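You operate a simulated robot arm through the tools that you are given. There is no shell and no other tool.

You run a simulated two-armed robot. Do the job below in one go: nothing can be reset, and whatever is moved stays where it is left.

JOB
Clamp the grooved disc and dab green paint in the middle of its top.
Fine: Dab with the dauber; close the tin again and stand the dauber in its cup. Set down upright: wooden dauber. A coat counts when it lies all over at full strength: go over it till it gets no stronger.

It is judged by the outcome, as a careful person would: the job done as asked, and still so three seconds after it is handed in. It fails if anything else is knocked over, pushed out of place, dropped, spilled or broken.

ROBOT AND FRAMES
Two 7-joint arms with fingered hands on one trunk that stands fixed in place. Base frame: the origin is at the foot of the trunk, x ahead of it, y to its left, z up; the work surface is at about z = 770. Units: mm, rad, N and s.
The left shoulder is at [70, 145, 1162], the right one opposite. With the tool pointing down near the work surface each hand reaches from about 340 to 760 mm from the base axis, measured 20 degrees to its own side. Payload 3.5 kg a hand.
The tool frame of a hand sits at the grasp point between the pads (the TCP): z along the fingers, y along the line on which they close. The tips reach 25 mm beyond it. Largest opening 88 mm; the body of the gripper starts 29 mm behind the TCP. The gripper is a hand of 4 fingers: y runs from the thumb to the fingers, the wrist lies at [-13, -97, -162] in the tool frame, and closing takes about 1.5 s.
Orientation is that of the tool frame in the base frame, as a unit quaternion [w, x, y, z]. With the fingers straight down and the wrist toward the robot, the tool's x, y and z point along [0, 1, 0], [1, 0, 0] and [0, 0, -1] of the base frame.

CONTROLS
- The arms move only by the tool jog_arm. It takes "left_steps", "right_steps" or both (then of equal length, played together; a hand with none holds still); each is a list of rows, each a list of 6 numbers: the shift along the tool's x, y, z in mm, then the turn, a rotation vector about the tool's x, y, z in rad. In form: [[dx, dy, dz, rx, ry, rz], ...]. A call has 1 to 20 rows; each row shifts and turns the commanded pose from where the row before left it, along the tool's axes as they then stand. "left_gripper" and "right_gripper" are, for a hand that has rows, the closure in counts, from 0 (fully open) to 255 (shut), set as the call begins (left out, the last holds). A row lasts 0.2 s, in which the tool goes at most 50 mm and 0.15 rad; a call with a longer step from one row to the next is refused whole, and so is a gripper value outside its range. A pose out of reach is approached as far as the arm can. The call stops where the force on the tool passes 40 N (or 10 N more than at its start, if that is more) or the arm is blocked; 0.2 s more then pass. Each finger travels about 45 mm/s and halts on what it meets, pressing with about 26 N; the grip force reading is that of the motor and also rises with nothing between the fingers. The clock runs only during rows and for 0.2 s after the last one: add rows that do not move to give the fingers time. It gives the time, the measured TCP pose, the force on the tool (base axes), the opening and the grip force at its end, in the units of the frame above (readings bear some noise), with the torque about the TCP (base axes, N m) and any sound that the robot's microphone picked up.
- Cameras (640 x 400 px; columns grow to the right, rows downward): "scene" is now at [120.7, -34.4, 1460.6]; the picture's right is [-0.45, -0.89, 0.00], its down [-0.68, 0.34, -0.65] and it looks along [0.58, -0.29, -0.76] (base axes); focal length 285 px, centre (320, 200). "left" rides on the left gripper at [-64, -83, -98] in its tool frame; the picture's right is [-0.62, -0.37, 0.69], its down [0.71, -0.63, 0.30] and it looks along [0.32, 0.68, 0.65] (tool axes); focal length 265 px, centre (320, 200). "right" rides on the right gripper at [64, -83, -98] in its tool frame; the picture's right is [-0.62, 0.37, -0.69], its down [-0.71, -0.63, 0.30] and it looks along [-0.32, 0.68, 0.65] (tool axes); focal length 265 px, centre (320, 200). There is no depth. A picture from a camera that has moved, and an enlarged one, comes with that camera's place and axes in the base frame and with its lens.
- snapshot(camera): a new picture of that camera. No time passes.
- lift_body(by): slides the trunk up (or, below 0, down) by that many mm; the arms and the scene camera ride with it, the base frame stays. It gives what a move gives, with no picture.
- curl_fingers(index, middle, ring, thumb_bend, thumb_turn, hand): sets how far each is bent, from 0 (flat) to 100 (curled in); at 30 the hand is open as for a grip, at 70 the pads meet at the TCP. One left out holds its place. A second passes; each finger stops where it meets its share of the squeeze, and holds until it gets a number again. A gripper value or a shape takes the hand back. It gives what a move gives, with no picture; readings hold the bend of each and the force on the fingers (four entries, about 0 where the hand has none), thumb and palm. thumb_turn goes from beside the hand (0) to across from the fingers (100), as for a grip.
- hand_shape(shape, hand): the hand has 4 fingers and takes this shape, open, in about a second: jaw (thumb against the fingers, like two jaws); tri (thumb and two fingers); tip (a fingertip pinch); poke (one finger out to press); point (the index stretched); flat (the hand flat); cup (the hand cupped); fist (a fist). The gripper value then closes the fingers along that shape, each until it touches; the sizes above hold for jaw. It gives what a move gives, with no picture.
- pan_tilt(pan, tilt): turns the head with the scene camera to pan (to the left, within 1.501 rad either way) and tilt (down, from -0.506 to 1.204), counted from straight ahead of the robot. It gives what a move gives.
- zoom(camera, box): a new picture of the part [left, top, right, bottom] of that camera's present view, enlarged. No time passes.
- job_done(): hands the job in; it is judged then, once.

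Nothing tells you positions but the pictures and the camera data. Unless the task says otherwise, let go and move clear before handing in.

The tools are called after "Request:" as name(argument=value, ...) on one line, values as JSON. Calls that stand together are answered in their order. jog_arm: Moves the arms, as the interface text tells. Its arguments: {"type":"object","properties":{"left_steps":{"type":"array"},"left_gripper":{"type":"number"},"right_steps":{"type":"array"},"right_gripper":{"type":"number"}},"required":[]} The other tools are called the same way: lift_body (by) slides the trunk up or down; hand_shape (shape, hand) gives the hand a shape; curl_fingers (index, middle, ring, thumb_bend, thumb_turn, hand) moves the fingers one by one; pan_tilt (pan, tilt) turns the head that bears the scene camera; snapshot (camera) takes a picture; zoom (camera, box) takes an enlarged picture of a part of a camera's view; job_done () hands the job in.

At the start:

```text
time: 0.0
left_position: [561.8, -10.8, 1168.8]
left_tool_rot: [0.0, 0.707, 0.707, 0.0]
left_ft_force: [-0.6, -0.3, 0.7]
left_wrist_torque: [0.0, 0.0, -0.04]
left_opening: 87.5
left_grasp_force: 0.1
left_shape: jaw
left_bend: [30.0, 30.0, 30.0, 30.0, 98.0]
left_finger forces: [0.0, 0.0, 0.0, 0.1, 0.0, 0.0]
right_position: [452.0, -355.7, 1189.3]
right_tool_rot: [0.0, 0.708, 0.707, 0.0]
right_ft_force: [0.2, 0.7, 0.4]
right_wrist_torque: [0.01, -0.01, 0.02]
right_opening: 87.7
right_grasp_force: 0.0
right_shape: jaw
right_bend: [30.0, 30.0, 30.0, 30.0, 98.0]
right_finger forces: [0.0, 0.1, 0.1, 0.0, 0.0, 0.0]
trunk travel left (down, up): [-725.0, 115.0]
head pan, tilt: [-0.463, 0.859]
```

scene: 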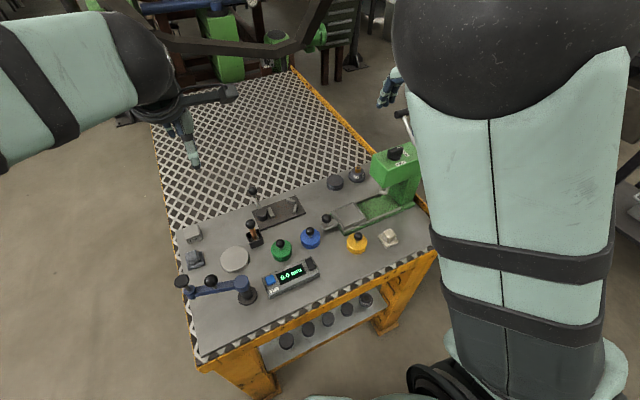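
right: 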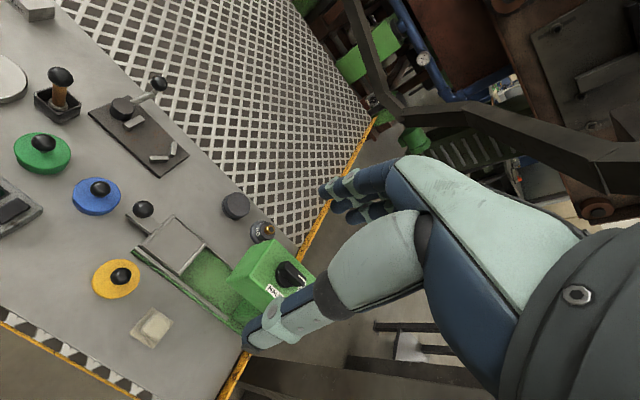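
left: 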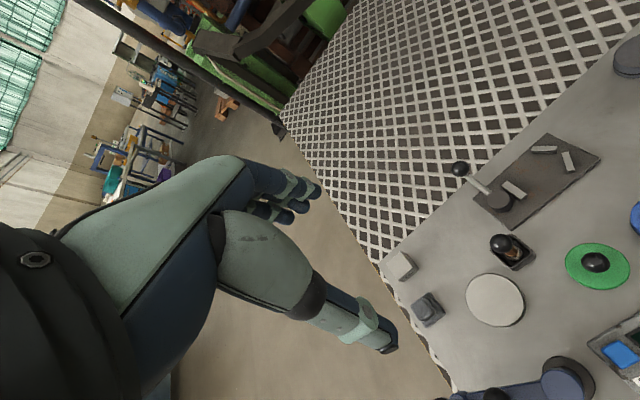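

I see a workbench with three lidded tins (green, blue, yellow), a dauber in a small cup, a plate with a lever clamp and several discs. I will take closer pictures before moving anything.

Request:
zoom(camera="scene", box=[160, 160, 320, 260])

Request:
zoom(camera="scene", box=[290, 150, 450, 250])

Request:
zoom(camera="scene", box=[160, 230, 340, 342])

Request:
zoom(camera="left", box=[380, 120, 640, 282])

Request:
zoom(camera="right", box=[0, 50, 320, 250])

```text
4.00 times, centred on (240, 210) of scene
camera zoom: at [120.7, -34.4, 1460.6], right [-0.45, -0.89, 0.0], down [-0.68, 0.34, -0.65], along [0.58, -0.29, -0.76], focal length 1140 px, centre (640, 160)
```

zoom: 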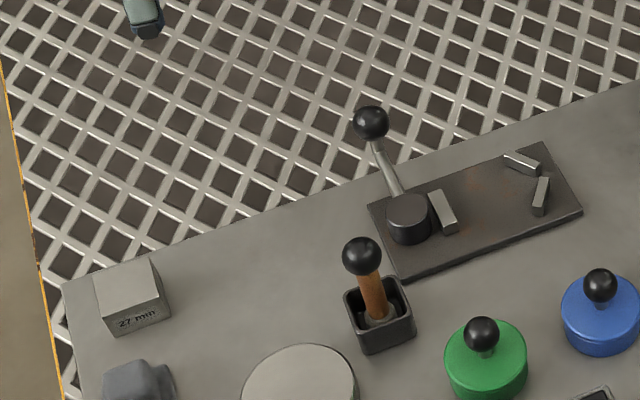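

```text
4.00 times, centred on (370, 200) of scene
camera zoom: at [120.7, -34.4, 1460.6], right [-0.45, -0.89, 0.0], down [-0.68, 0.34, -0.65], along [0.58, -0.29, -0.76], focal length 1140 px, centre (120, 200)
```

zoom: 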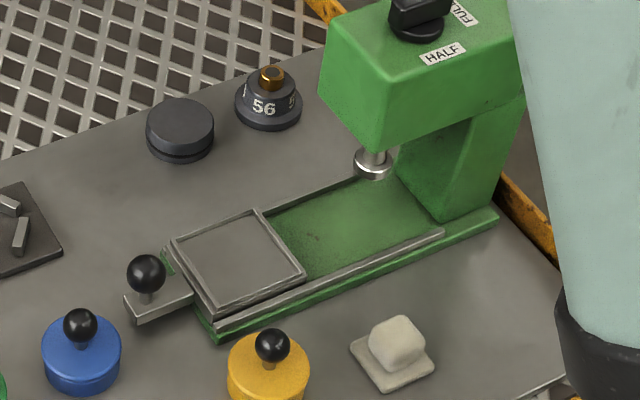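

```text
3.56 times, centred on (250, 286) of scene
camera zoom: at [120.7, -34.4, 1460.6], right [-0.45, -0.89, 0.0], down [-0.68, 0.34, -0.65], along [0.58, -0.29, -0.76], focal length 1013 px, centre (569, -106)
```

zoom: 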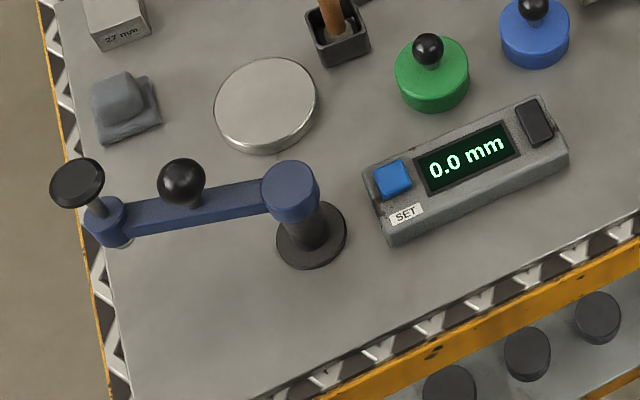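

```text
2.46 times, centred on (510, 201) of left
camera zoom: at [476.6, -73.9, 1266.8], right [-0.37, -0.62, -0.69], down [-0.63, 0.71, -0.3], along [0.68, 0.32, -0.65], focal length 653 px, centre (-148, 198)
```

zoom: 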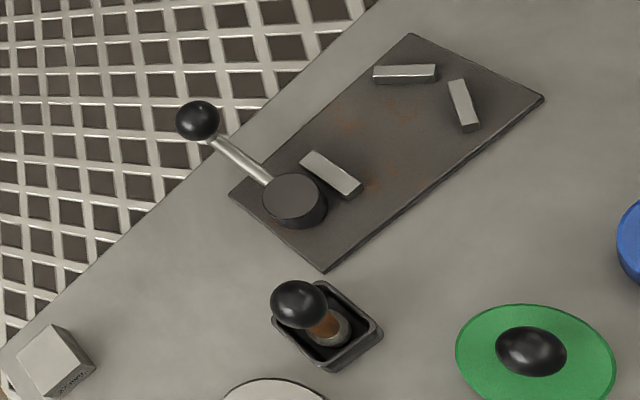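

```text
2.00 times, centred on (160, 150) of right
camera zoom: at [368.2, -291.4, 1287.9], right [0.37, -0.62, 0.69], down [-0.63, -0.71, -0.3], along [0.68, -0.32, -0.65], focal length 531 px, centre (640, 300)
```

zoom: 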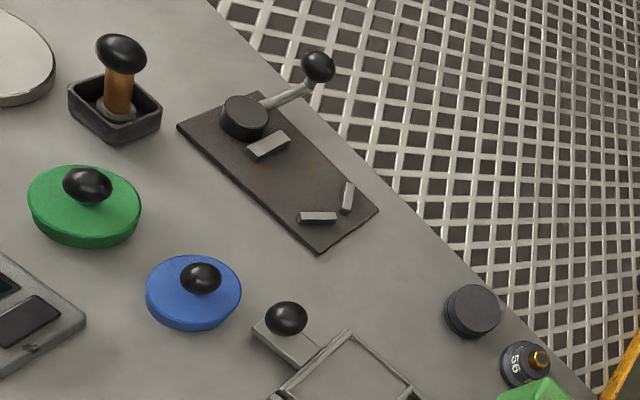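

I take the green tin near (520,-120), the clamp plate near (665,-165) and a dark disc near (698,-378). I need closer looks at the disc, the clamp and the other parts.

Request:
zoom(camera="scene", box=[315, 160, 379, 200])

Request:
zoom(camera="scene", box=[240, 180, 320, 230])

Request:
zoom(camera="right", box=[200, 180, 296, 240])

Request:
zoom(camera="right", box=[80, 60, 208, 140])

Request:
zoom(camera="scene", box=[260, 280, 420, 380])

```text
10.00 times, centred on (347, 180) of scene
camera zoom: at [120.7, -34.4, 1460.6], right [-0.45, -0.89, 0.0], down [-0.68, 0.34, -0.65], along [0.58, -0.29, -0.76], focal length 2850 px, centre (50, 400)
```

zoom: 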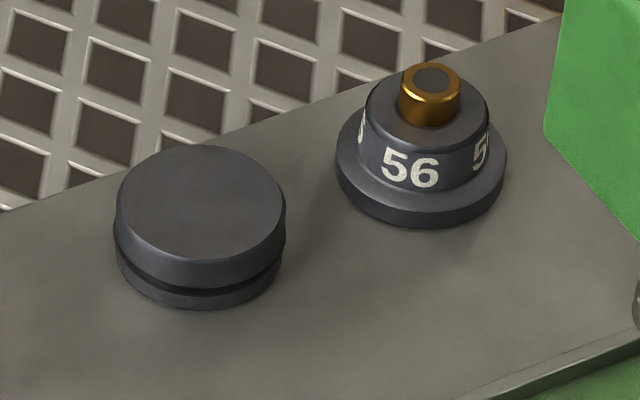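

```text
8.00 times, centred on (280, 205) of scene
camera zoom: at [120.7, -34.4, 1460.6], right [-0.45, -0.89, 0.0], down [-0.68, 0.34, -0.65], along [0.58, -0.29, -0.76], focal length 2280 px, centre (640, 160)
```

zoom: 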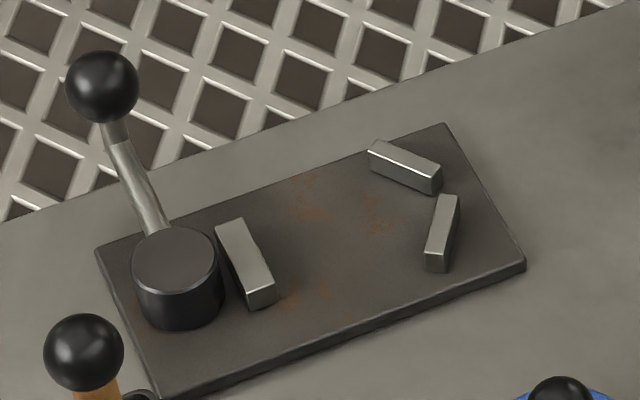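

```text
6.67 times, centred on (248, 210) of right
camera zoom: at [368.2, -291.4, 1287.9], right [0.37, -0.62, 0.69], down [-0.63, -0.71, -0.3], along [0.68, -0.32, -0.65], focal length 1769 px, centre (800, 133)
```

zoom: 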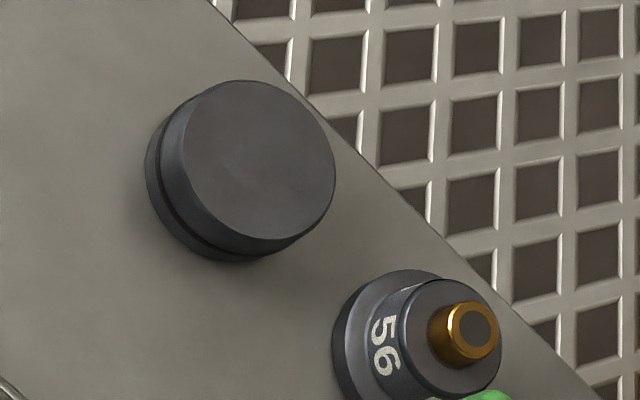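

```text
5.00 times, centred on (144, 100) of right
camera zoom: at [368.2, -291.4, 1287.9], right [0.37, -0.62, 0.69], down [-0.63, -0.71, -0.3], along [0.68, -0.32, -0.65], focal length 1327 px, centre (1200, 700)
```

zoom: 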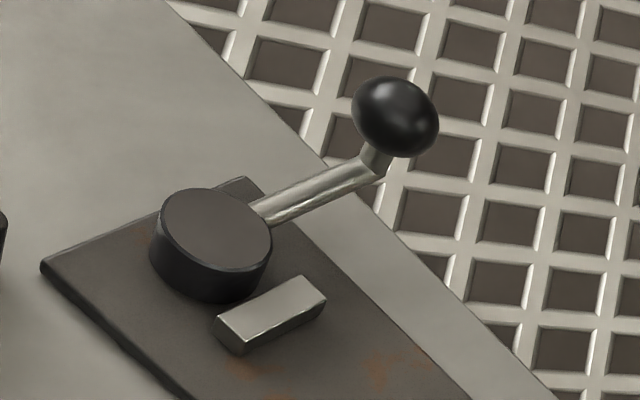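

```text
4.00 times, centred on (340, 330) of scene
camera zoom: at [120.7, -34.4, 1460.6], right [-0.45, -0.89, 0.0], down [-0.68, 0.34, -0.65], along [0.58, -0.29, -0.76], focal length 1140 px, centre (240, -320)
```

zoom: 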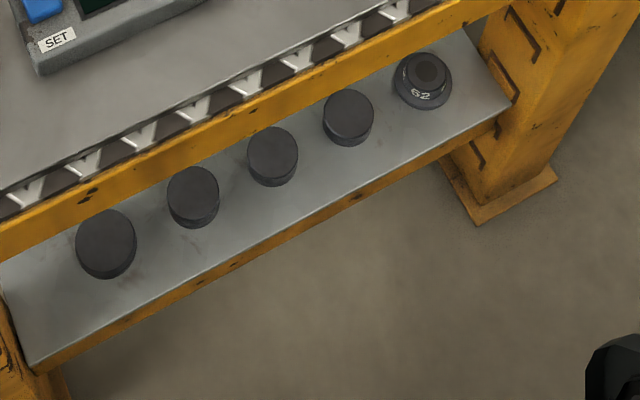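

The plate looks axis-aligned, centred near (661,-163), with its V jaws on the −y side and the lever knob near (729,-112,830). The grooved disc, about 56 mm across and 22 mm tall, is near (686,-372). I move the right hand part of the way for a better look.

Request:
jog_arm(right_steps=[[-1, 30, 28, 0, 0, 0], [-1, 30, 28, 0, 0, 0], [-1, 30, 28, 0, 0, 0], [-1, 30, 28, 0, 0, 0], [-1, 30, 28, 0, 0, 0]])

Request:
snapshot(camera="right")

Request:
snapshot(camera="scene")

```text
time: 1.2
left_position: [563.0, -10.7, 1168.0]
left_tool_rot: [-0.001, 0.708, 0.707, 0.0]
left_ft_force: [0.3, 0.5, 0.0]
left_wrist_torque: [0.0, 0.0, -0.02]
left_opening: 87.6
left_grasp_force: 0.0
left_shape: jaw
left_bend: [30.0, 30.0, 30.0, 30.0, 98.0]
left_finger forces: [0.1, 0.0, 0.0, 0.1, 0.1, 0.0]
right_position: [604.0, -361.7, 1048.2]
right_tool_rot: [0.0, 0.708, 0.706, 0.0]
right_ft_force: [0.3, -0.5, -0.1]
right_wrist_torque: [0.0, 0.02, 0.01]
right_opening: 87.8
right_grasp_force: 0.0
right_shape: jaw
right_bend: [30.0, 30.0, 30.0, 30.0, 98.0]
right_finger forces: [0.0, 0.0, 0.0, 0.0, 0.0, 0.1]
trunk travel left (down, up): [-725.0, 115.0]
head pan, tilt: [-0.463, 0.859]
```

```text
taken
camera right: at [520.5, -298.0, 1147.0], right [0.37, -0.62, 0.69], down [-0.63, -0.71, -0.3], along [0.68, -0.32, -0.66], focal length 265 px, centre (320, 200)
```

right: 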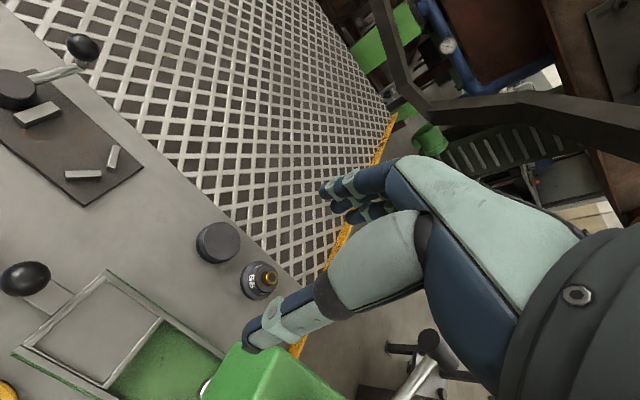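

```text
taken
camera scene: at [123.0, -35.6, 1460.4], right [-0.45, -0.89, 0.0], down [-0.68, 0.34, -0.65], along [0.58, -0.29, -0.76], focal length 285 px, centre (320, 200)
```

scene: 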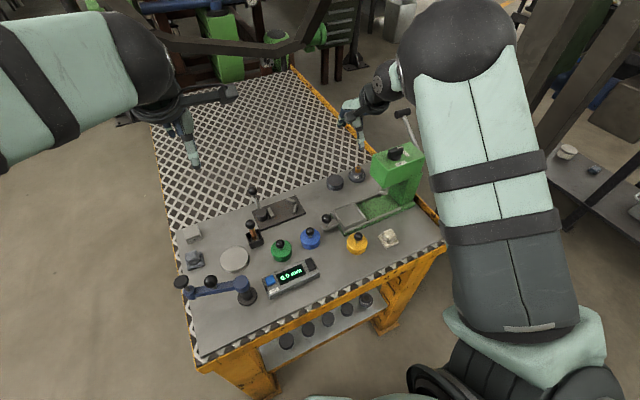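

The hand is now nearer. I zoom in on the disc and the clamp from the right camera.

Request:
zoom(camera="right", box=[180, 205, 276, 265])

Request:
zoom(camera="right", box=[0, 20, 160, 120])

Request:
zoom(camera="right", box=[0, 100, 160, 200])

Request:
zoom(camera="scene", box=[320, 80, 480, 220])

```text
6.67 times, centred on (228, 235) of right
camera zoom: at [520.5, -298.0, 1147.0], right [0.37, -0.62, 0.69], down [-0.63, -0.71, -0.3], along [0.68, -0.32, -0.66], focal length 1769 px, centre (933, -33)
```

zoom: 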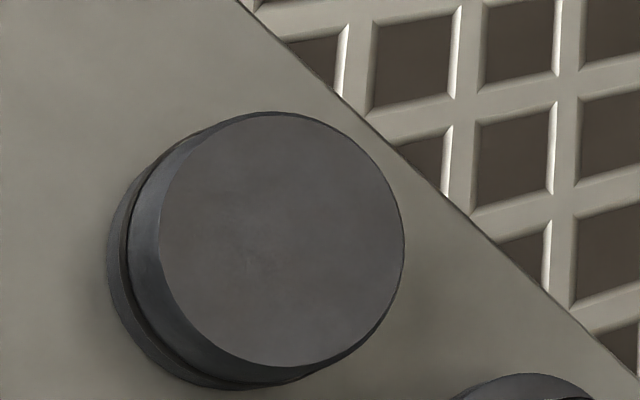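

```text
4.00 times, centred on (80, 70) of right
camera zoom: at [520.5, -298.0, 1147.0], right [0.37, -0.62, 0.69], down [-0.63, -0.71, -0.3], along [0.68, -0.32, -0.66], focal length 1062 px, centre (1280, 720)
```

zoom: 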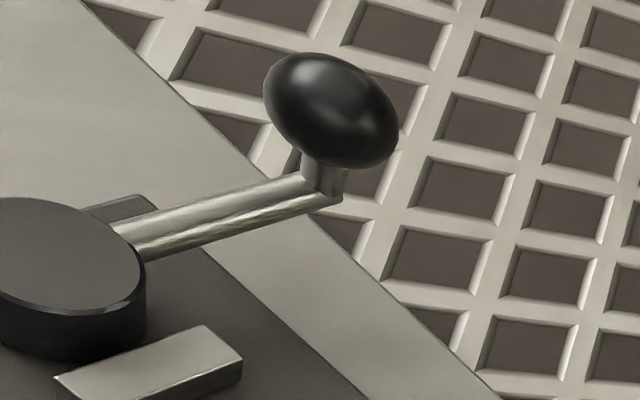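

```text
4.00 times, centred on (80, 150) of right
camera zoom: at [520.5, -298.0, 1147.0], right [0.37, -0.62, 0.69], down [-0.63, -0.71, -0.3], along [0.68, -0.32, -0.66], focal length 1062 px, centre (1280, 400)
```

zoom: 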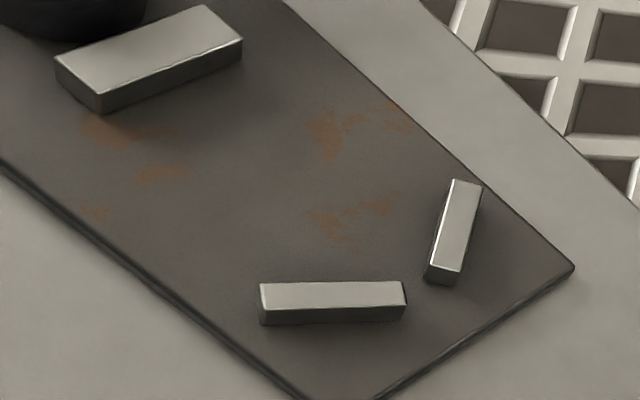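

```text
2.86 times, centred on (400, 150) of scene
camera zoom: at [123.0, -35.6, 1460.4], right [-0.45, -0.89, 0.0], down [-0.68, 0.34, -0.65], along [0.58, -0.29, -0.76], focal length 814 px, centre (91, 343)
```

zoom: 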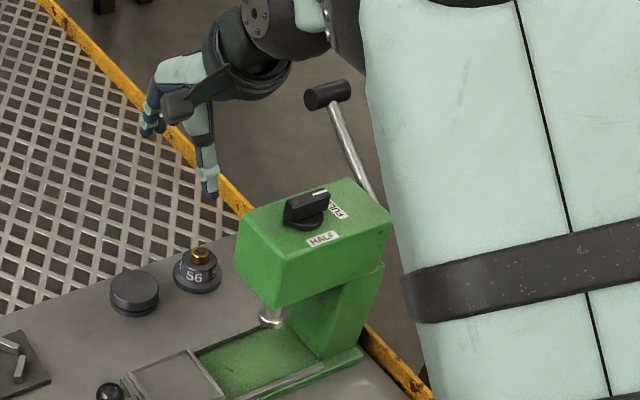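

The disc top is near (687.5,-374, 792). I move the right hand above it.

Request:
jog_arm(right_steps=[[-2.4, 16.8, 33.6, 0, 0, 0], [-2.4, 16.8, 33.6, 0, 0, 0], [-2.4, 16.8, 33.6, 0, 0, 0], [-2.4, 16.8, 33.6, 0, 0, 0], [-2.4, 16.8, 33.6, 0, 0, 0], [0, 0, 0, 0, 0, 0]])

Request:
snapshot(camera="right")

Request:
zoom(camera="scene", box=[280, 80, 480, 205])

Request:
snapshot(camera="left")

```text
time: 2.6
left_position: [560.8, -10.2, 1169.9]
left_tool_rot: [0.0, 0.708, 0.706, 0.0]
left_ft_force: [-0.2, 0.2, 0.2]
left_wrist_torque: [0.01, -0.01, 0.0]
left_opening: 87.6
left_grasp_force: 0.0
left_shape: jaw
left_bend: [30.0, 30.0, 30.0, 30.0, 98.0]
left_finger forces: [0.0, 0.0, 0.0, 0.0, 0.1, 0.0]
right_position: [685.0, -372.8, 881.4]
right_tool_rot: [-0.001, 0.707, 0.707, 0.0]
right_ft_force: [0.8, 0.9, -0.4]
right_wrist_torque: [-0.02, -0.01, 0.01]
right_opening: 87.3
right_grasp_force: 0.0
right_shape: jaw
right_bend: [30.0, 30.0, 30.0, 30.0, 98.0]
right_finger forces: [0.0, 0.0, 0.0, 0.0, 0.1, 0.0]
trunk travel left (down, up): [-725.0, 115.0]
head pan, tilt: [-0.463, 0.859]
```

```text
taken
camera right: at [602.0, -308.7, 980.1], right [0.37, -0.62, 0.69], down [-0.63, -0.71, -0.3], along [0.68, -0.33, -0.65], focal length 265 px, centre (320, 200)
```

right: 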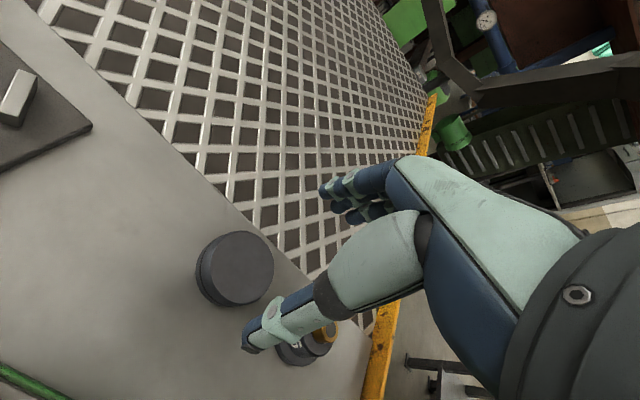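

```text
3.20 times, centred on (380, 142) of scene
camera zoom: at [119.6, -33.8, 1460.7], right [-0.45, -0.89, 0.0], down [-0.68, 0.34, -0.65], along [0.58, -0.29, -0.76], focal length 912 px, centre (128, 384)
```

zoom: 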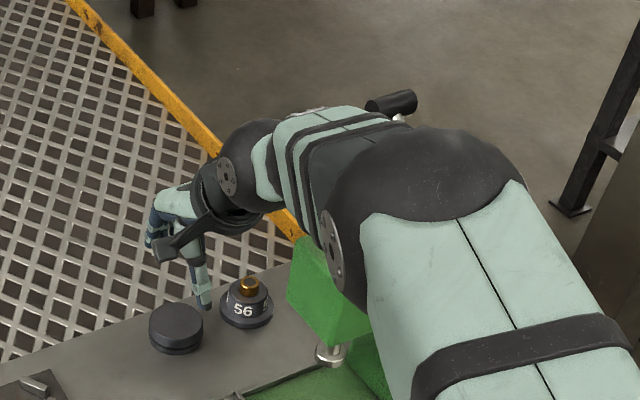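

```text
taken
camera left: at [475.6, -73.4, 1267.3], right [-0.37, -0.62, -0.69], down [-0.63, 0.71, -0.3], along [0.68, 0.32, -0.65], focal length 265 px, centre (320, 200)
```

left: 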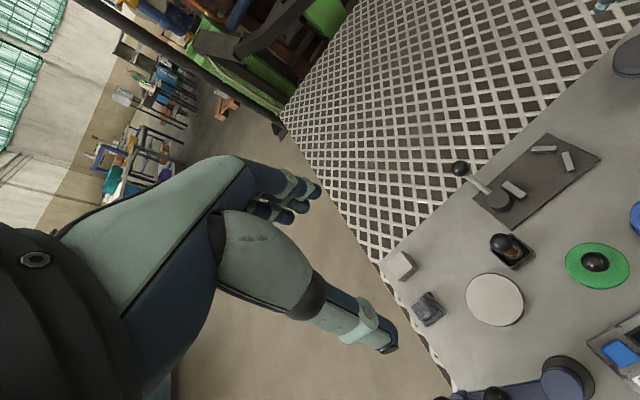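

The forearm would come down close to the press head near (540,-420, 914–1000). So I turn the hand about its own axis, which swings the wrist to the left, away from the press, before going down.

Request:
jog_arm(right_steps=[[0, 0, 0, 0, 0, 0.14], [0, 0, 0, 0, 0, 0.14], [0, 0, 0, 0, 0, 0.14], [0, 0, 0, 0, 0, 0.14], [0, 0, 0, 0, 0, 0.14], [0, 0, 0, 0, 0, 0]])

Request:
snapshot(camera="right")

Request:
zoom(camera="scene", box=[280, 80, 480, 205])

```text
time: 4.0
left_position: [561.8, -11.5, 1168.9]
left_tool_rot: [0.0, 0.708, 0.706, 0.0]
left_ft_force: [0.0, 0.6, -0.3]
left_wrist_torque: [0.0, 0.02, 0.0]
left_opening: 87.3
left_grasp_force: 0.1
left_shape: jaw
left_bend: [30.0, 30.0, 30.0, 30.0, 98.0]
left_finger forces: [0.0, 0.1, 0.0, 0.0, 0.0, 0.0]
right_position: [685.3, -373.4, 880.3]
right_tool_rot: [-0.001, 0.907, 0.422, 0.0]
right_ft_force: [-0.6, -0.2, 0.0]
right_wrist_torque: [-0.01, 0.03, 0.0]
right_opening: 87.9
right_grasp_force: 0.0
right_shape: jaw
right_bend: [30.0, 30.0, 30.0, 30.0, 98.0]
right_finger forces: [0.0, 0.0, 0.1, 0.0, 0.0, 0.0]
trunk travel left (down, up): [-725.0, 115.0]
head pan, tilt: [-0.463, 0.859]
```

```text
taken
camera right: at [663.0, -270.4, 979.3], right [-0.12, -0.71, 0.69], down [-0.94, -0.14, -0.3], along [0.31, -0.69, -0.65], focal length 265 px, centre (320, 200)
```

right: 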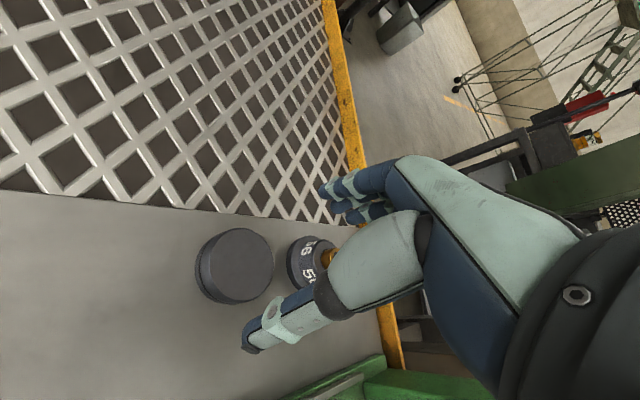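

```text
3.20 times, centred on (380, 142) of scene
camera zoom: at [120.7, -34.8, 1460.6], right [-0.45, -0.89, 0.0], down [-0.68, 0.34, -0.65], along [0.58, -0.29, -0.76], focal length 912 px, centre (128, 384)
```

zoom: 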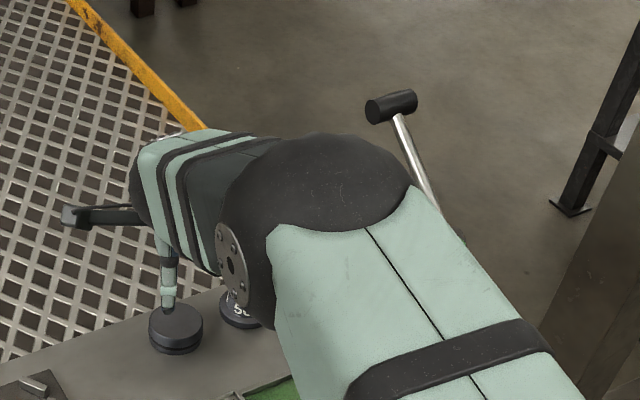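

The forearm is clear of the press now. I check how the hand is centred over the disc.

Request:
zoom(camera="right", box=[180, 210, 308, 290])

```text
5.00 times, centred on (244, 250) of right
camera zoom: at [663.0, -270.4, 979.3], right [-0.12, -0.71, 0.69], down [-0.94, -0.14, -0.3], along [0.31, -0.69, -0.65], focal length 1327 px, centre (700, -50)
```

zoom: 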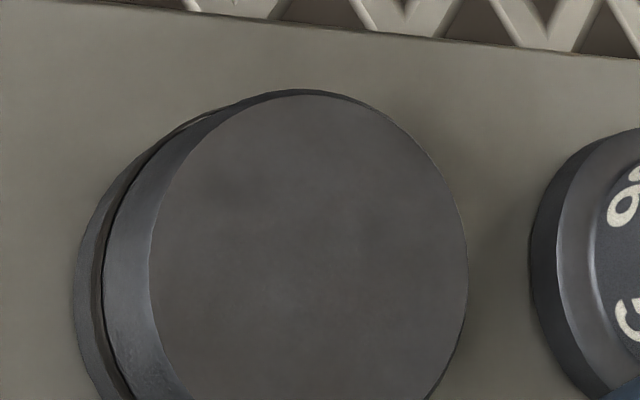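

Request:
zoom(camera="right", box=[176, 220, 304, 300])

Request:
zoom(camera="right", box=[160, 200, 320, 320])

```text
5.00 times, centred on (240, 260) of right
camera zoom: at [663.0, -270.4, 979.3], right [-0.12, -0.71, 0.69], down [-0.94, -0.14, -0.3], along [0.31, -0.69, -0.65], focal length 1327 px, centre (720, -100)
```

zoom: 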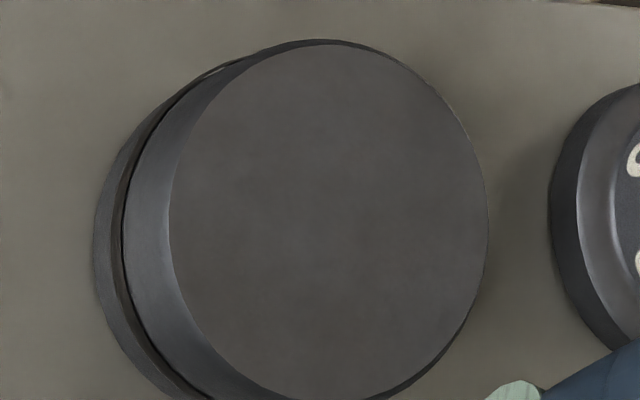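

```text
3.33 times, centred on (240, 260) of right
camera zoom: at [663.0, -270.4, 979.3], right [-0.12, -0.71, 0.69], down [-0.94, -0.14, -0.3], along [0.31, -0.69, -0.65], focal length 885 px, centre (587, 0)
```

zoom: 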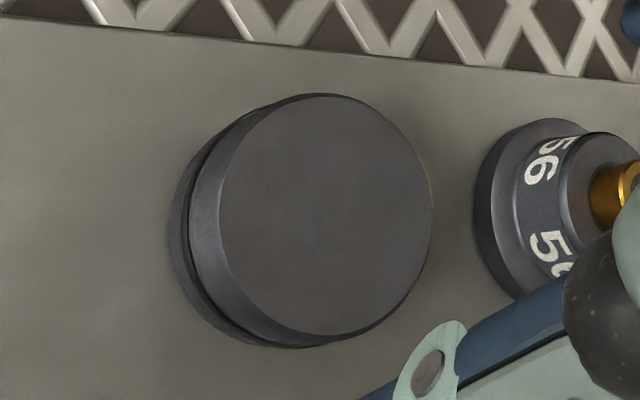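

The hand is centred to within about 1.5 mm. I go down over the disc.

Request:
jog_arm(right_steps=[[1, 1.1, 22, 0, 0, 0], [0, 0, 22, 0, 0, 0], [0, 0, 20, 0, 0, 0], [0, 0, 10, 0, 0, 0], [0, 0, 0, 0, 0, 0]])

Request:
snapshot(camera="right")

Request:
zoom(camera="scene", box=[280, 80, 480, 205])

```text
time: 5.2
left_position: [561.3, -10.0, 1169.1]
left_tool_rot: [0.0, 0.707, 0.707, 0.0]
left_ft_force: [-0.7, -0.9, 0.0]
left_wrist_torque: [-0.01, -0.04, -0.01]
left_opening: 87.7
left_grasp_force: 0.0
left_shape: jaw
left_bend: [30.0, 30.0, 30.0, 30.0, 98.0]
left_finger forces: [0.0, 0.0, 0.0, 0.0, 0.0, 0.0]
right_position: [686.3, -372.8, 807.3]
right_tool_rot: [0.0, 0.907, 0.421, 0.0]
right_ft_force: [-0.1, 0.8, -0.8]
right_wrist_torque: [-0.03, -0.04, 0.0]
right_opening: 87.5
right_grasp_force: 0.1
right_shape: jaw
right_bend: [30.0, 30.0, 30.0, 30.0, 98.0]
right_finger forces: [0.0, 0.1, 0.1, 0.0, 0.1, 0.0]
trunk travel left (down, up): [-725.0, 115.0]
head pan, tilt: [-0.463, 0.859]
```

```text
taken
camera right: at [664.0, -270.2, 905.8], right [-0.12, -0.71, 0.69], down [-0.94, -0.14, -0.3], along [0.31, -0.69, -0.65], focal length 265 px, centre (320, 200)
```

right: 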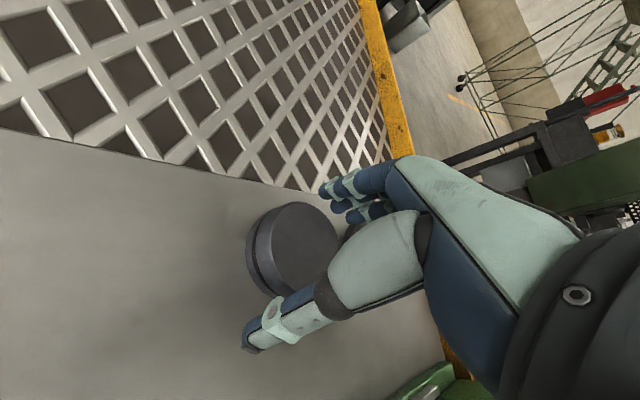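

```text
3.20 times, centred on (380, 142) of scene
camera zoom: at [120.6, -34.3, 1460.6], right [-0.45, -0.89, 0.0], down [-0.68, 0.34, -0.65], along [0.58, -0.29, -0.76], focal length 912 px, centre (128, 384)
```

zoom: 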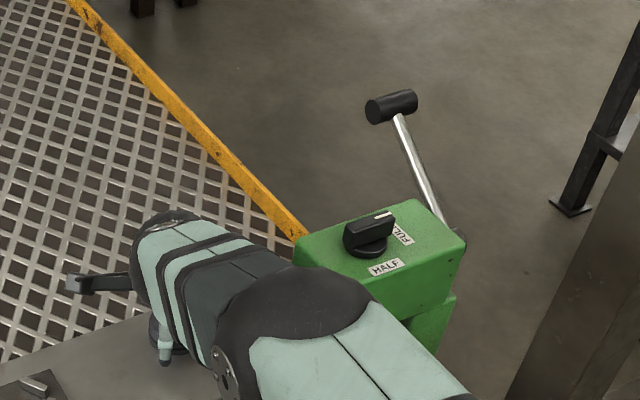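

Request:
jog_arm(right_steps=[[0, 0, 5, 0, 0, 0], [0, 0, 4, 0, 0, 0], [0, 0, 0, 0, 0, 0]])

Request:
zoom(camera="right", box=[200, 150, 424, 290])

Request:
zoom(camera="scene", box=[300, 120, 400, 200])

```text
time: 6.0
left_position: [560.8, -10.9, 1168.7]
left_tool_rot: [0.0, 0.707, 0.707, 0.0]
left_ft_force: [-0.2, 0.0, -0.1]
left_wrist_torque: [-0.01, 0.04, 0.02]
left_opening: 87.7
left_grasp_force: 0.1
left_shape: jaw
left_bend: [30.0, 30.0, 30.0, 30.0, 98.0]
left_finger forces: [0.1, 0.0, 0.1, 0.1, 0.1, 0.0]
right_position: [687.3, -372.1, 798.9]
right_tool_rot: [0.0, 0.907, 0.422, 0.0]
right_ft_force: [0.3, 0.2, 0.3]
right_wrist_torque: [-0.01, 0.03, -0.01]
right_opening: 87.8
right_grasp_force: 0.1
right_shape: jaw
right_bend: [30.0, 30.0, 30.0, 30.0, 98.0]
right_finger forces: [0.0, 0.1, 0.0, 0.0, 0.1, 0.0]
trunk travel left (down, up): [-725.0, 115.0]
head pan, tilt: [-0.463, 0.859]
```

```text
2.86 times, centred on (312, 220) of right
camera zoom: at [664.3, -270.2, 896.3], right [-0.12, -0.71, 0.69], down [-0.94, -0.14, -0.3], along [0.31, -0.69, -0.65], focal length 758 px, centre (343, 143)
```

zoom: 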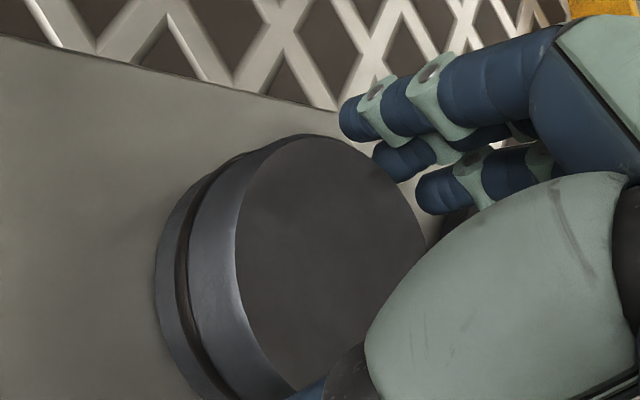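

```text
5.00 times, centred on (350, 160) of scene
camera zoom: at [120.7, -34.4, 1460.6], right [-0.45, -0.89, 0.0], down [-0.68, 0.34, -0.65], along [0.58, -0.29, -0.76], focal length 1425 px, centre (170, 400)
```

zoom: 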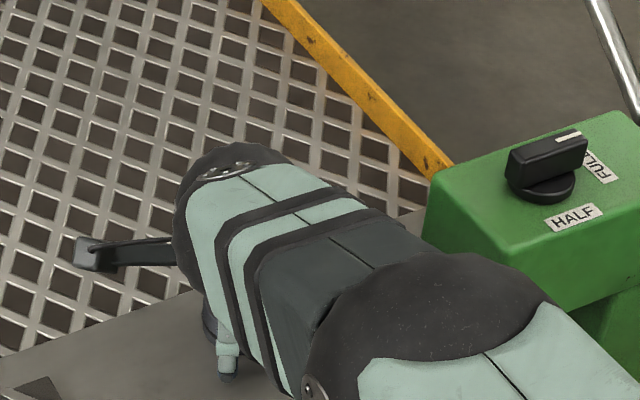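

The fingers straddle the disc. I close the grip.

Request:
jog_arm(right_steps=[[0, 0, 0, 0, 0, 0], [0, 0, 0, 0, 0, 0], [0, 0, 0, 0, 0, 0], [0, 0, 0, 0, 0, 0], [0, 0, 0, 0, 0, 0], [0, 0, 0, 0, 0, 0], [0, 0, 0, 0, 0, 0], [0, 0, 0, 0, 0, 0]], right_gripper=170)

Request:
snapshot(camera="right")

```text
time: 7.8
left_position: [561.0, -10.7, 1169.5]
left_tool_rot: [0.001, 0.707, 0.707, 0.0]
left_ft_force: [0.8, -0.4, -0.8]
left_wrist_torque: [0.0, -0.03, -0.01]
left_opening: 87.6
left_grasp_force: 0.1
left_shape: jaw
left_bend: [30.0, 30.0, 30.0, 30.0, 98.0]
left_finger forces: [0.0, 0.0, 0.0, 0.0, 0.0, 0.0]
right_position: [686.8, -372.4, 798.8]
right_tool_rot: [0.0, 0.906, 0.422, 0.0]
right_ft_force: [-0.7, 1.5, 0.2]
right_wrist_torque: [0.03, 0.01, -0.01]
right_opening: 48.8
right_grasp_force: 25.8
right_shape: jaw
right_bend: [73.0, 41.0, 43.0, 69.0, 100.0]
right_finger forces: [13.7, 7.8, 0.3, 0.0, 22.9, 0.0]
trunk travel left (down, up): [-725.0, 115.0]
head pan, tilt: [-0.463, 0.859]
```

```text
taken
camera right: at [664.4, -270.2, 896.3], right [-0.12, -0.71, 0.69], down [-0.94, -0.14, -0.3], along [0.31, -0.69, -0.65], focal length 265 px, centre (320, 200)
```

right: 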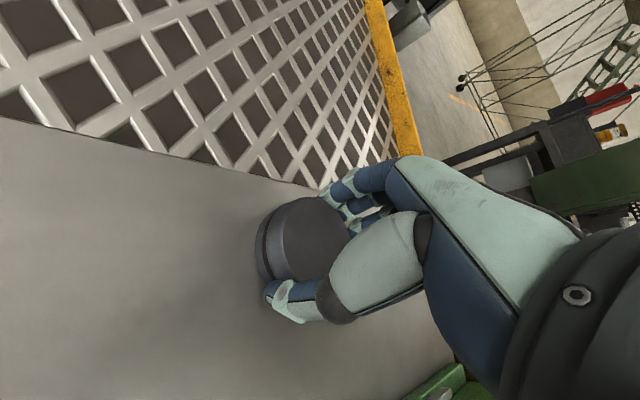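

Request:
zoom(camera="right", box=[232, 155, 424, 335])

Request:
jog_arm(right_steps=[[0, 0, -5, 0, 0, 0], [0, 0, -10, 0, 0, 0], [0, 0, -10, 0, 0, 0], [0, 0, 0, 0, 0, 0]])

Request:
zoom(camera="right", box=[232, 155, 424, 335])

Request:
zoom(camera="scene", box=[300, 120, 400, 200])

```text
2.22 times, centred on (328, 245) of right
camera zoom: at [664.4, -270.2, 896.3], right [-0.12, -0.71, 0.69], down [-0.94, -0.14, -0.3], along [0.31, -0.69, -0.65], focal length 590 px, centre (302, 100)
```

zoom: 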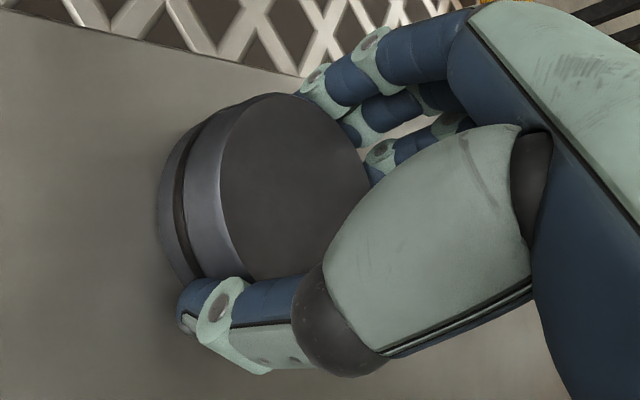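

```text
time: 8.8
left_position: [561.9, -10.6, 1169.0]
left_tool_rot: [-0.001, 0.707, 0.707, -0.001]
left_ft_force: [0.2, 0.4, -0.7]
left_wrist_torque: [0.0, 0.03, -0.02]
left_opening: 87.4
left_grasp_force: 0.0
left_shape: jaw
left_bend: [30.0, 30.0, 30.0, 30.0, 98.0]
left_finger forces: [0.1, 0.1, 0.1, 0.1, 0.1, 0.0]
right_position: [687.6, -372.8, 822.2]
right_tool_rot: [-0.001, 0.906, 0.422, 0.0]
right_ft_force: [0.1, 0.0, -4.7]
right_wrist_torque: [0.02, 0.01, 0.0]
right_opening: 48.8
right_grasp_force: 25.6
right_shape: jaw
right_bend: [73.0, 41.0, 43.0, 69.0, 100.0]
right_finger forces: [14.2, 8.3, 0.3, 0.0, 22.8, 0.1]
trunk travel left (down, up): [-725.0, 115.0]
head pan, tilt: [-0.463, 0.859]
```

```text
2.22 times, centred on (328, 245) of right
camera zoom: at [665.2, -270.6, 920.5], right [-0.12, -0.71, 0.69], down [-0.94, -0.14, -0.3], along [0.31, -0.69, -0.65], focal length 590 px, centre (302, 100)
```

zoom: 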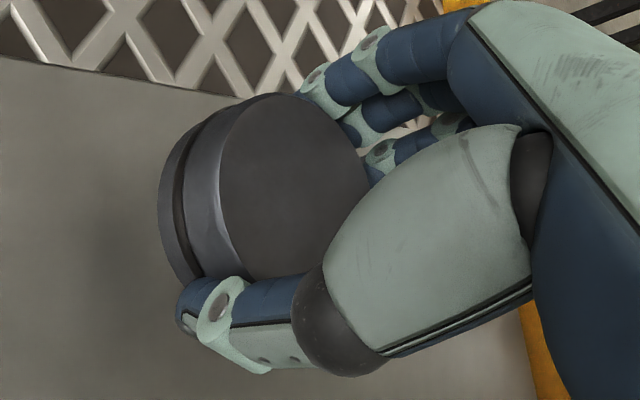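

```text
5.00 times, centred on (350, 160) of scene
camera zoom: at [122.0, -35.2, 1460.4], right [-0.45, -0.89, 0.0], down [-0.68, 0.34, -0.65], along [0.58, -0.29, -0.76], focal length 1425 px, centre (170, 400)
```

zoom: 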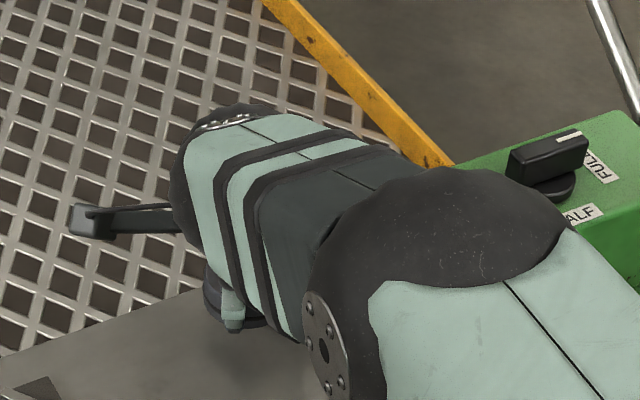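

The disc is held; the load reads about 4.7 N. I raise it, carry it over near the clamp and turn the hand back.

Request:
jog_arm(right_steps=[[0, 0, -25, 0, 0, 0], [0, 0, -25, 0, 0, 0], [0, 0, -20, 0, 0, 0], [16, -18, 0, 0, 0, 0], [22, -24.5, 0, 0, 0, 0], [22, -24.5, 0, 0, 0, 0], [22, -24.5, 0, 0, 0, 0], [22, -24.5, 0, 0, 0, 0], [16, -18, 0, 0, 0, 0], [11, -12, 0, 0, 0, 0], [0, 0, 0, 0, 0, 0]])

Request:
snapshot(camera="right")

Request:
snapshot(camera="scene")

```text
time: 11.2
left_position: [561.7, -11.2, 1168.8]
left_tool_rot: [-0.001, 0.707, 0.707, -0.001]
left_ft_force: [0.1, 0.3, 0.1]
left_wrist_torque: [-0.02, -0.03, 0.01]
left_opening: 87.6
left_grasp_force: 0.1
left_shape: jaw
left_bend: [30.0, 30.0, 30.0, 30.0, 98.0]
left_finger forces: [0.0, 0.0, 0.0, 0.0, 0.0, 0.1]
right_position: [660.9, -179.6, 892.8]
right_tool_rot: [0.0, 0.906, 0.422, 0.0]
right_ft_force: [-0.3, 0.1, -4.7]
right_wrist_torque: [-0.01, 0.0, 0.0]
right_opening: 48.7
right_grasp_force: 25.8
right_shape: jaw
right_bend: [73.0, 41.0, 43.0, 69.0, 100.0]
right_finger forces: [14.4, 8.4, 0.3, 0.0, 22.9, 0.0]
trunk travel left (down, up): [-725.0, 115.0]
head pan, tilt: [-0.463, 0.859]
```

```text
taken
camera right: at [638.5, -76.5, 991.1], right [-0.12, -0.71, 0.69], down [-0.94, -0.14, -0.3], along [0.31, -0.69, -0.65], focal length 265 px, centre (320, 200)
```

right: 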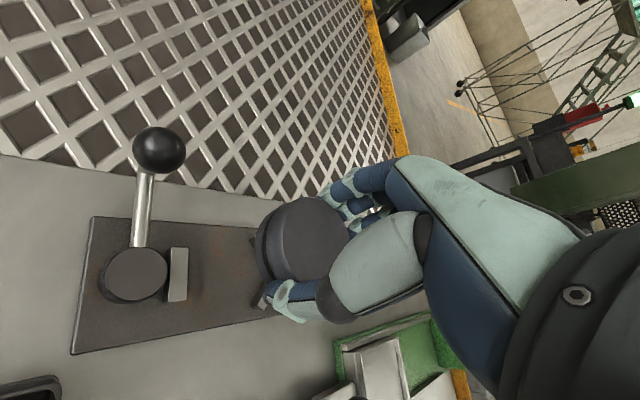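

```text
taken
camera scene: at [121.8, -35.0, 1460.5], right [-0.45, -0.89, 0.0], down [-0.68, 0.34, -0.65], along [0.58, -0.29, -0.76], focal length 285 px, centre (320, 200)
```

scene: 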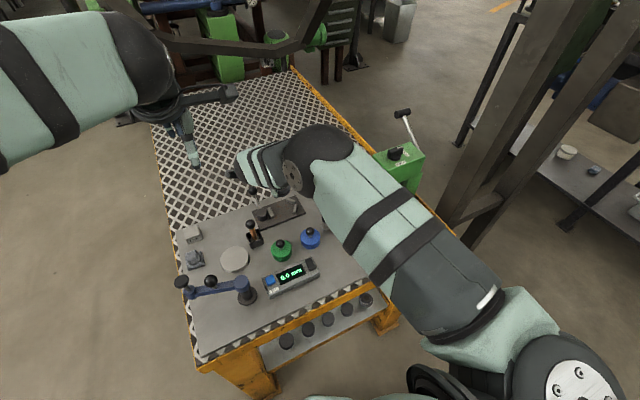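

I look at the held disc from the left camera and the scene camera.

Request:
snapshot(camera="left")

Request:
zoom(camera="left", box=[400, 100, 640, 250])

Request:
zoom(camera="scene", box=[220, 150, 316, 210])

Request:
zoom(camera="right", box=[70, 110, 262, 360])

```text
taken
camera left: at [477.5, -74.4, 1266.4], right [-0.37, -0.62, -0.69], down [-0.63, 0.72, -0.3], along [0.68, 0.32, -0.65], focal length 265 px, centre (320, 200)
```

left: 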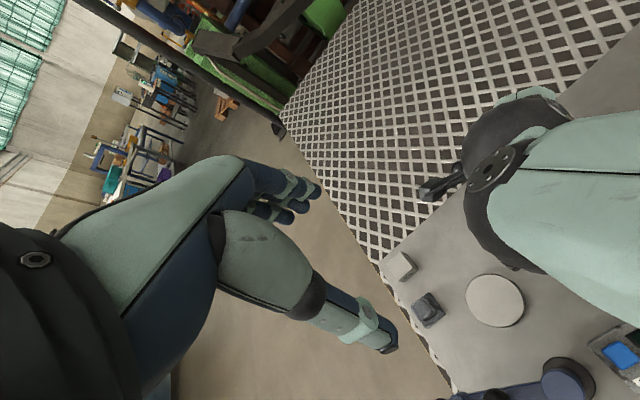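

```text
2.67 times, centred on (520, 175) of left
camera zoom: at [477.5, -74.4, 1266.4], right [-0.37, -0.62, -0.69], down [-0.63, 0.72, -0.3], along [0.68, 0.32, -0.65], focal length 708 px, centre (-213, 267)
```

zoom: 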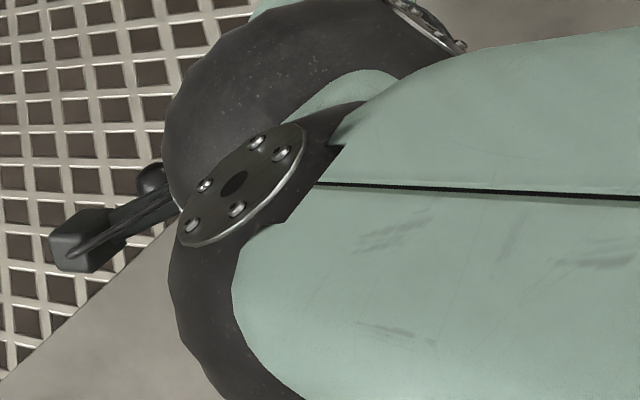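

```text
6.67 times, centred on (268, 180) of scene
camera zoom: at [121.8, -35.0, 1460.5], right [-0.45, -0.89, 0.0], down [-0.68, 0.34, -0.65], along [0.58, -0.29, -0.76], focal length 1900 px, centre (667, 333)
```

zoom: 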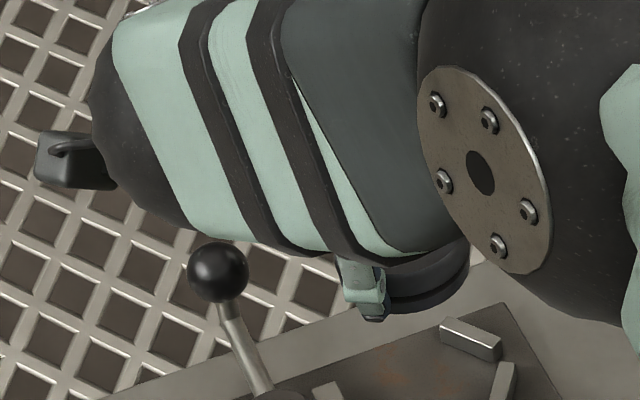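

```text
1.60 times, centred on (166, 235) of right
camera zoom: at [638.5, -76.5, 991.1], right [-0.12, -0.71, 0.69], down [-0.94, -0.14, -0.3], along [0.31, -0.69, -0.65], focal length 425 px, centre (566, 144)
```

zoom: 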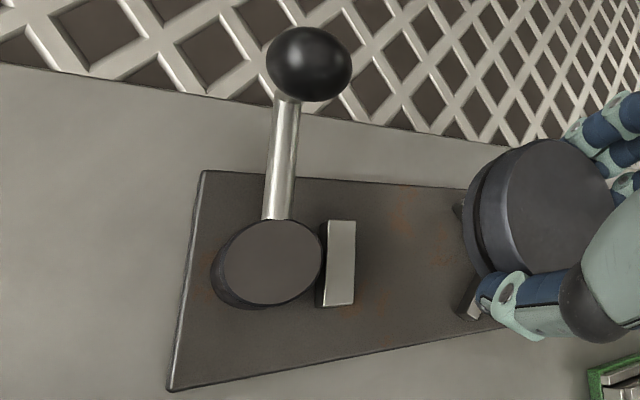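

Request:
zoom(camera="right", box=[240, 140, 440, 340])

Request:
zoom(camera="right", box=[300, 150, 420, 225])

```text
2.00 times, centred on (340, 240) of right
camera zoom: at [638.5, -76.5, 991.1], right [-0.12, -0.71, 0.69], down [-0.94, -0.14, -0.3], along [0.31, -0.69, -0.65], focal length 531 px, centre (280, 120)
```

zoom: 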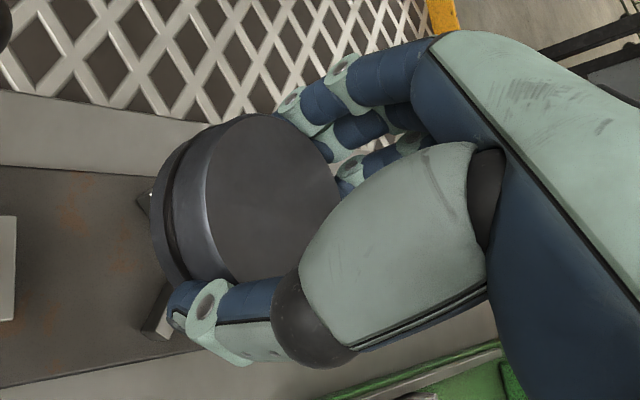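

```text
5.33 times, centred on (360, 188) of right
camera zoom: at [638.5, -76.5, 991.1], right [-0.12, -0.71, 0.69], down [-0.94, -0.14, -0.3], along [0.31, -0.69, -0.65], focal length 1416 px, centre (107, 267)
```

zoom: 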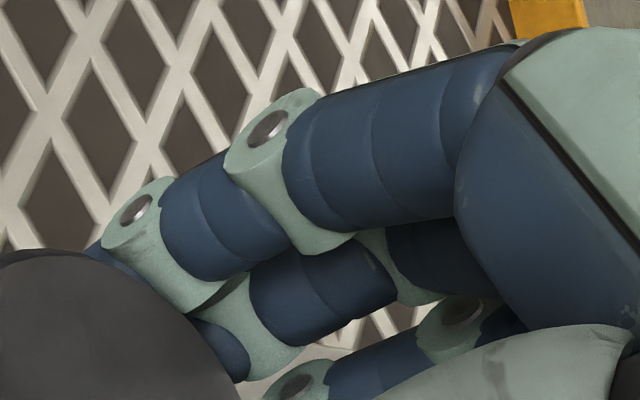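

The tips reach almost to the disc's bottom and would foul the V jaws, which I take to be about 10 mm tall. I'll set the disc down on clear bench near (668,-300) and regrip it higher. First I turn the hand back to square and go there.

Request:
jog_arm(right_steps=[[0, 0, 0, 0, 0, -0.14], [0, 0, 0, 0, 0, -0.14], [0, 0, 0, 0, 0, -0.14], [0, 0, 0, 0, 0, -0.14], [0, 0, 0, 0, 0, -0.14], [-20, 1.5, 0, 0, 0, 0], [-25, 1.5, 0, 0, 0, 0], [-25, 1.5, 0, 0, 0, 0], [-25, 1.5, 0, 0, 0, 0], [-25, 1, 0, 0, 0, 0], [0, 0, 20, 0, 0, 0], [0, 0, 20, 0, 0, 0], [0, 0, 20, 0, 0, 0], [0, 0, 20, 0, 0, 0], [0, 0, 5, 0, 0, 0], [0, 0, 0, 0, 0, 0]])

Request:
snapshot(camera="right")

Request:
zoom(camera="scene", box=[260, 130, 420, 230])

```text
time: 14.6
left_position: [560.1, -10.9, 1167.4]
left_tool_rot: [-0.001, 0.707, 0.707, -0.001]
left_ft_force: [0.4, 0.5, -0.1]
left_wrist_torque: [0.05, -0.01, 0.0]
left_opening: 87.7
left_grasp_force: 0.0
left_shape: jaw
left_bend: [30.0, 30.0, 30.0, 30.0, 98.0]
left_finger forces: [0.0, 0.0, 0.0, 0.0, 0.0, 0.0]
right_position: [668.0, -299.6, 808.9]
right_tool_rot: [0.0, 0.707, 0.707, 0.0]
right_ft_force: [-0.2, -0.1, -4.3]
right_wrist_torque: [-0.04, 0.0, -0.04]
right_opening: 48.9
right_grasp_force: 26.2
right_shape: jaw
right_bend: [73.0, 41.0, 44.0, 69.0, 100.0]
right_finger forces: [13.8, 7.9, 1.5, 0.2, 23.2, 0.1]
trunk travel left (down, up): [-725.0, 115.0]
head pan, tilt: [-0.463, 0.859]
```

```text
taken
camera right: at [583.5, -234.7, 906.3], right [0.37, -0.62, 0.69], down [-0.63, -0.71, -0.3], along [0.68, -0.32, -0.65], focal length 265 px, centre (320, 200)
```

right: 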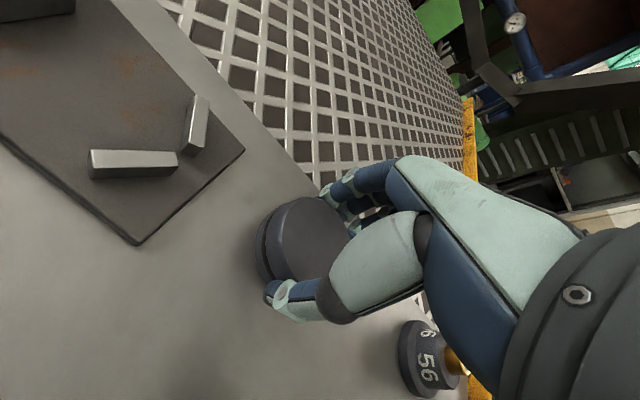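

```text
4.00 times, centred on (340, 180) of scene
camera zoom: at [121.6, -34.9, 1460.5], right [-0.45, -0.89, 0.0], down [-0.68, 0.34, -0.65], along [0.58, -0.29, -0.76], focal length 1140 px, centre (240, 280)
```

zoom: 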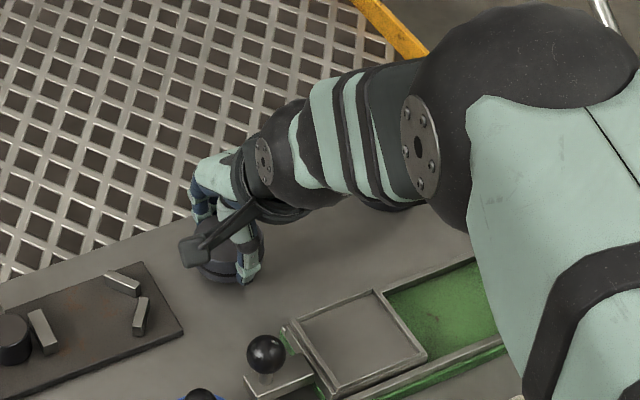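

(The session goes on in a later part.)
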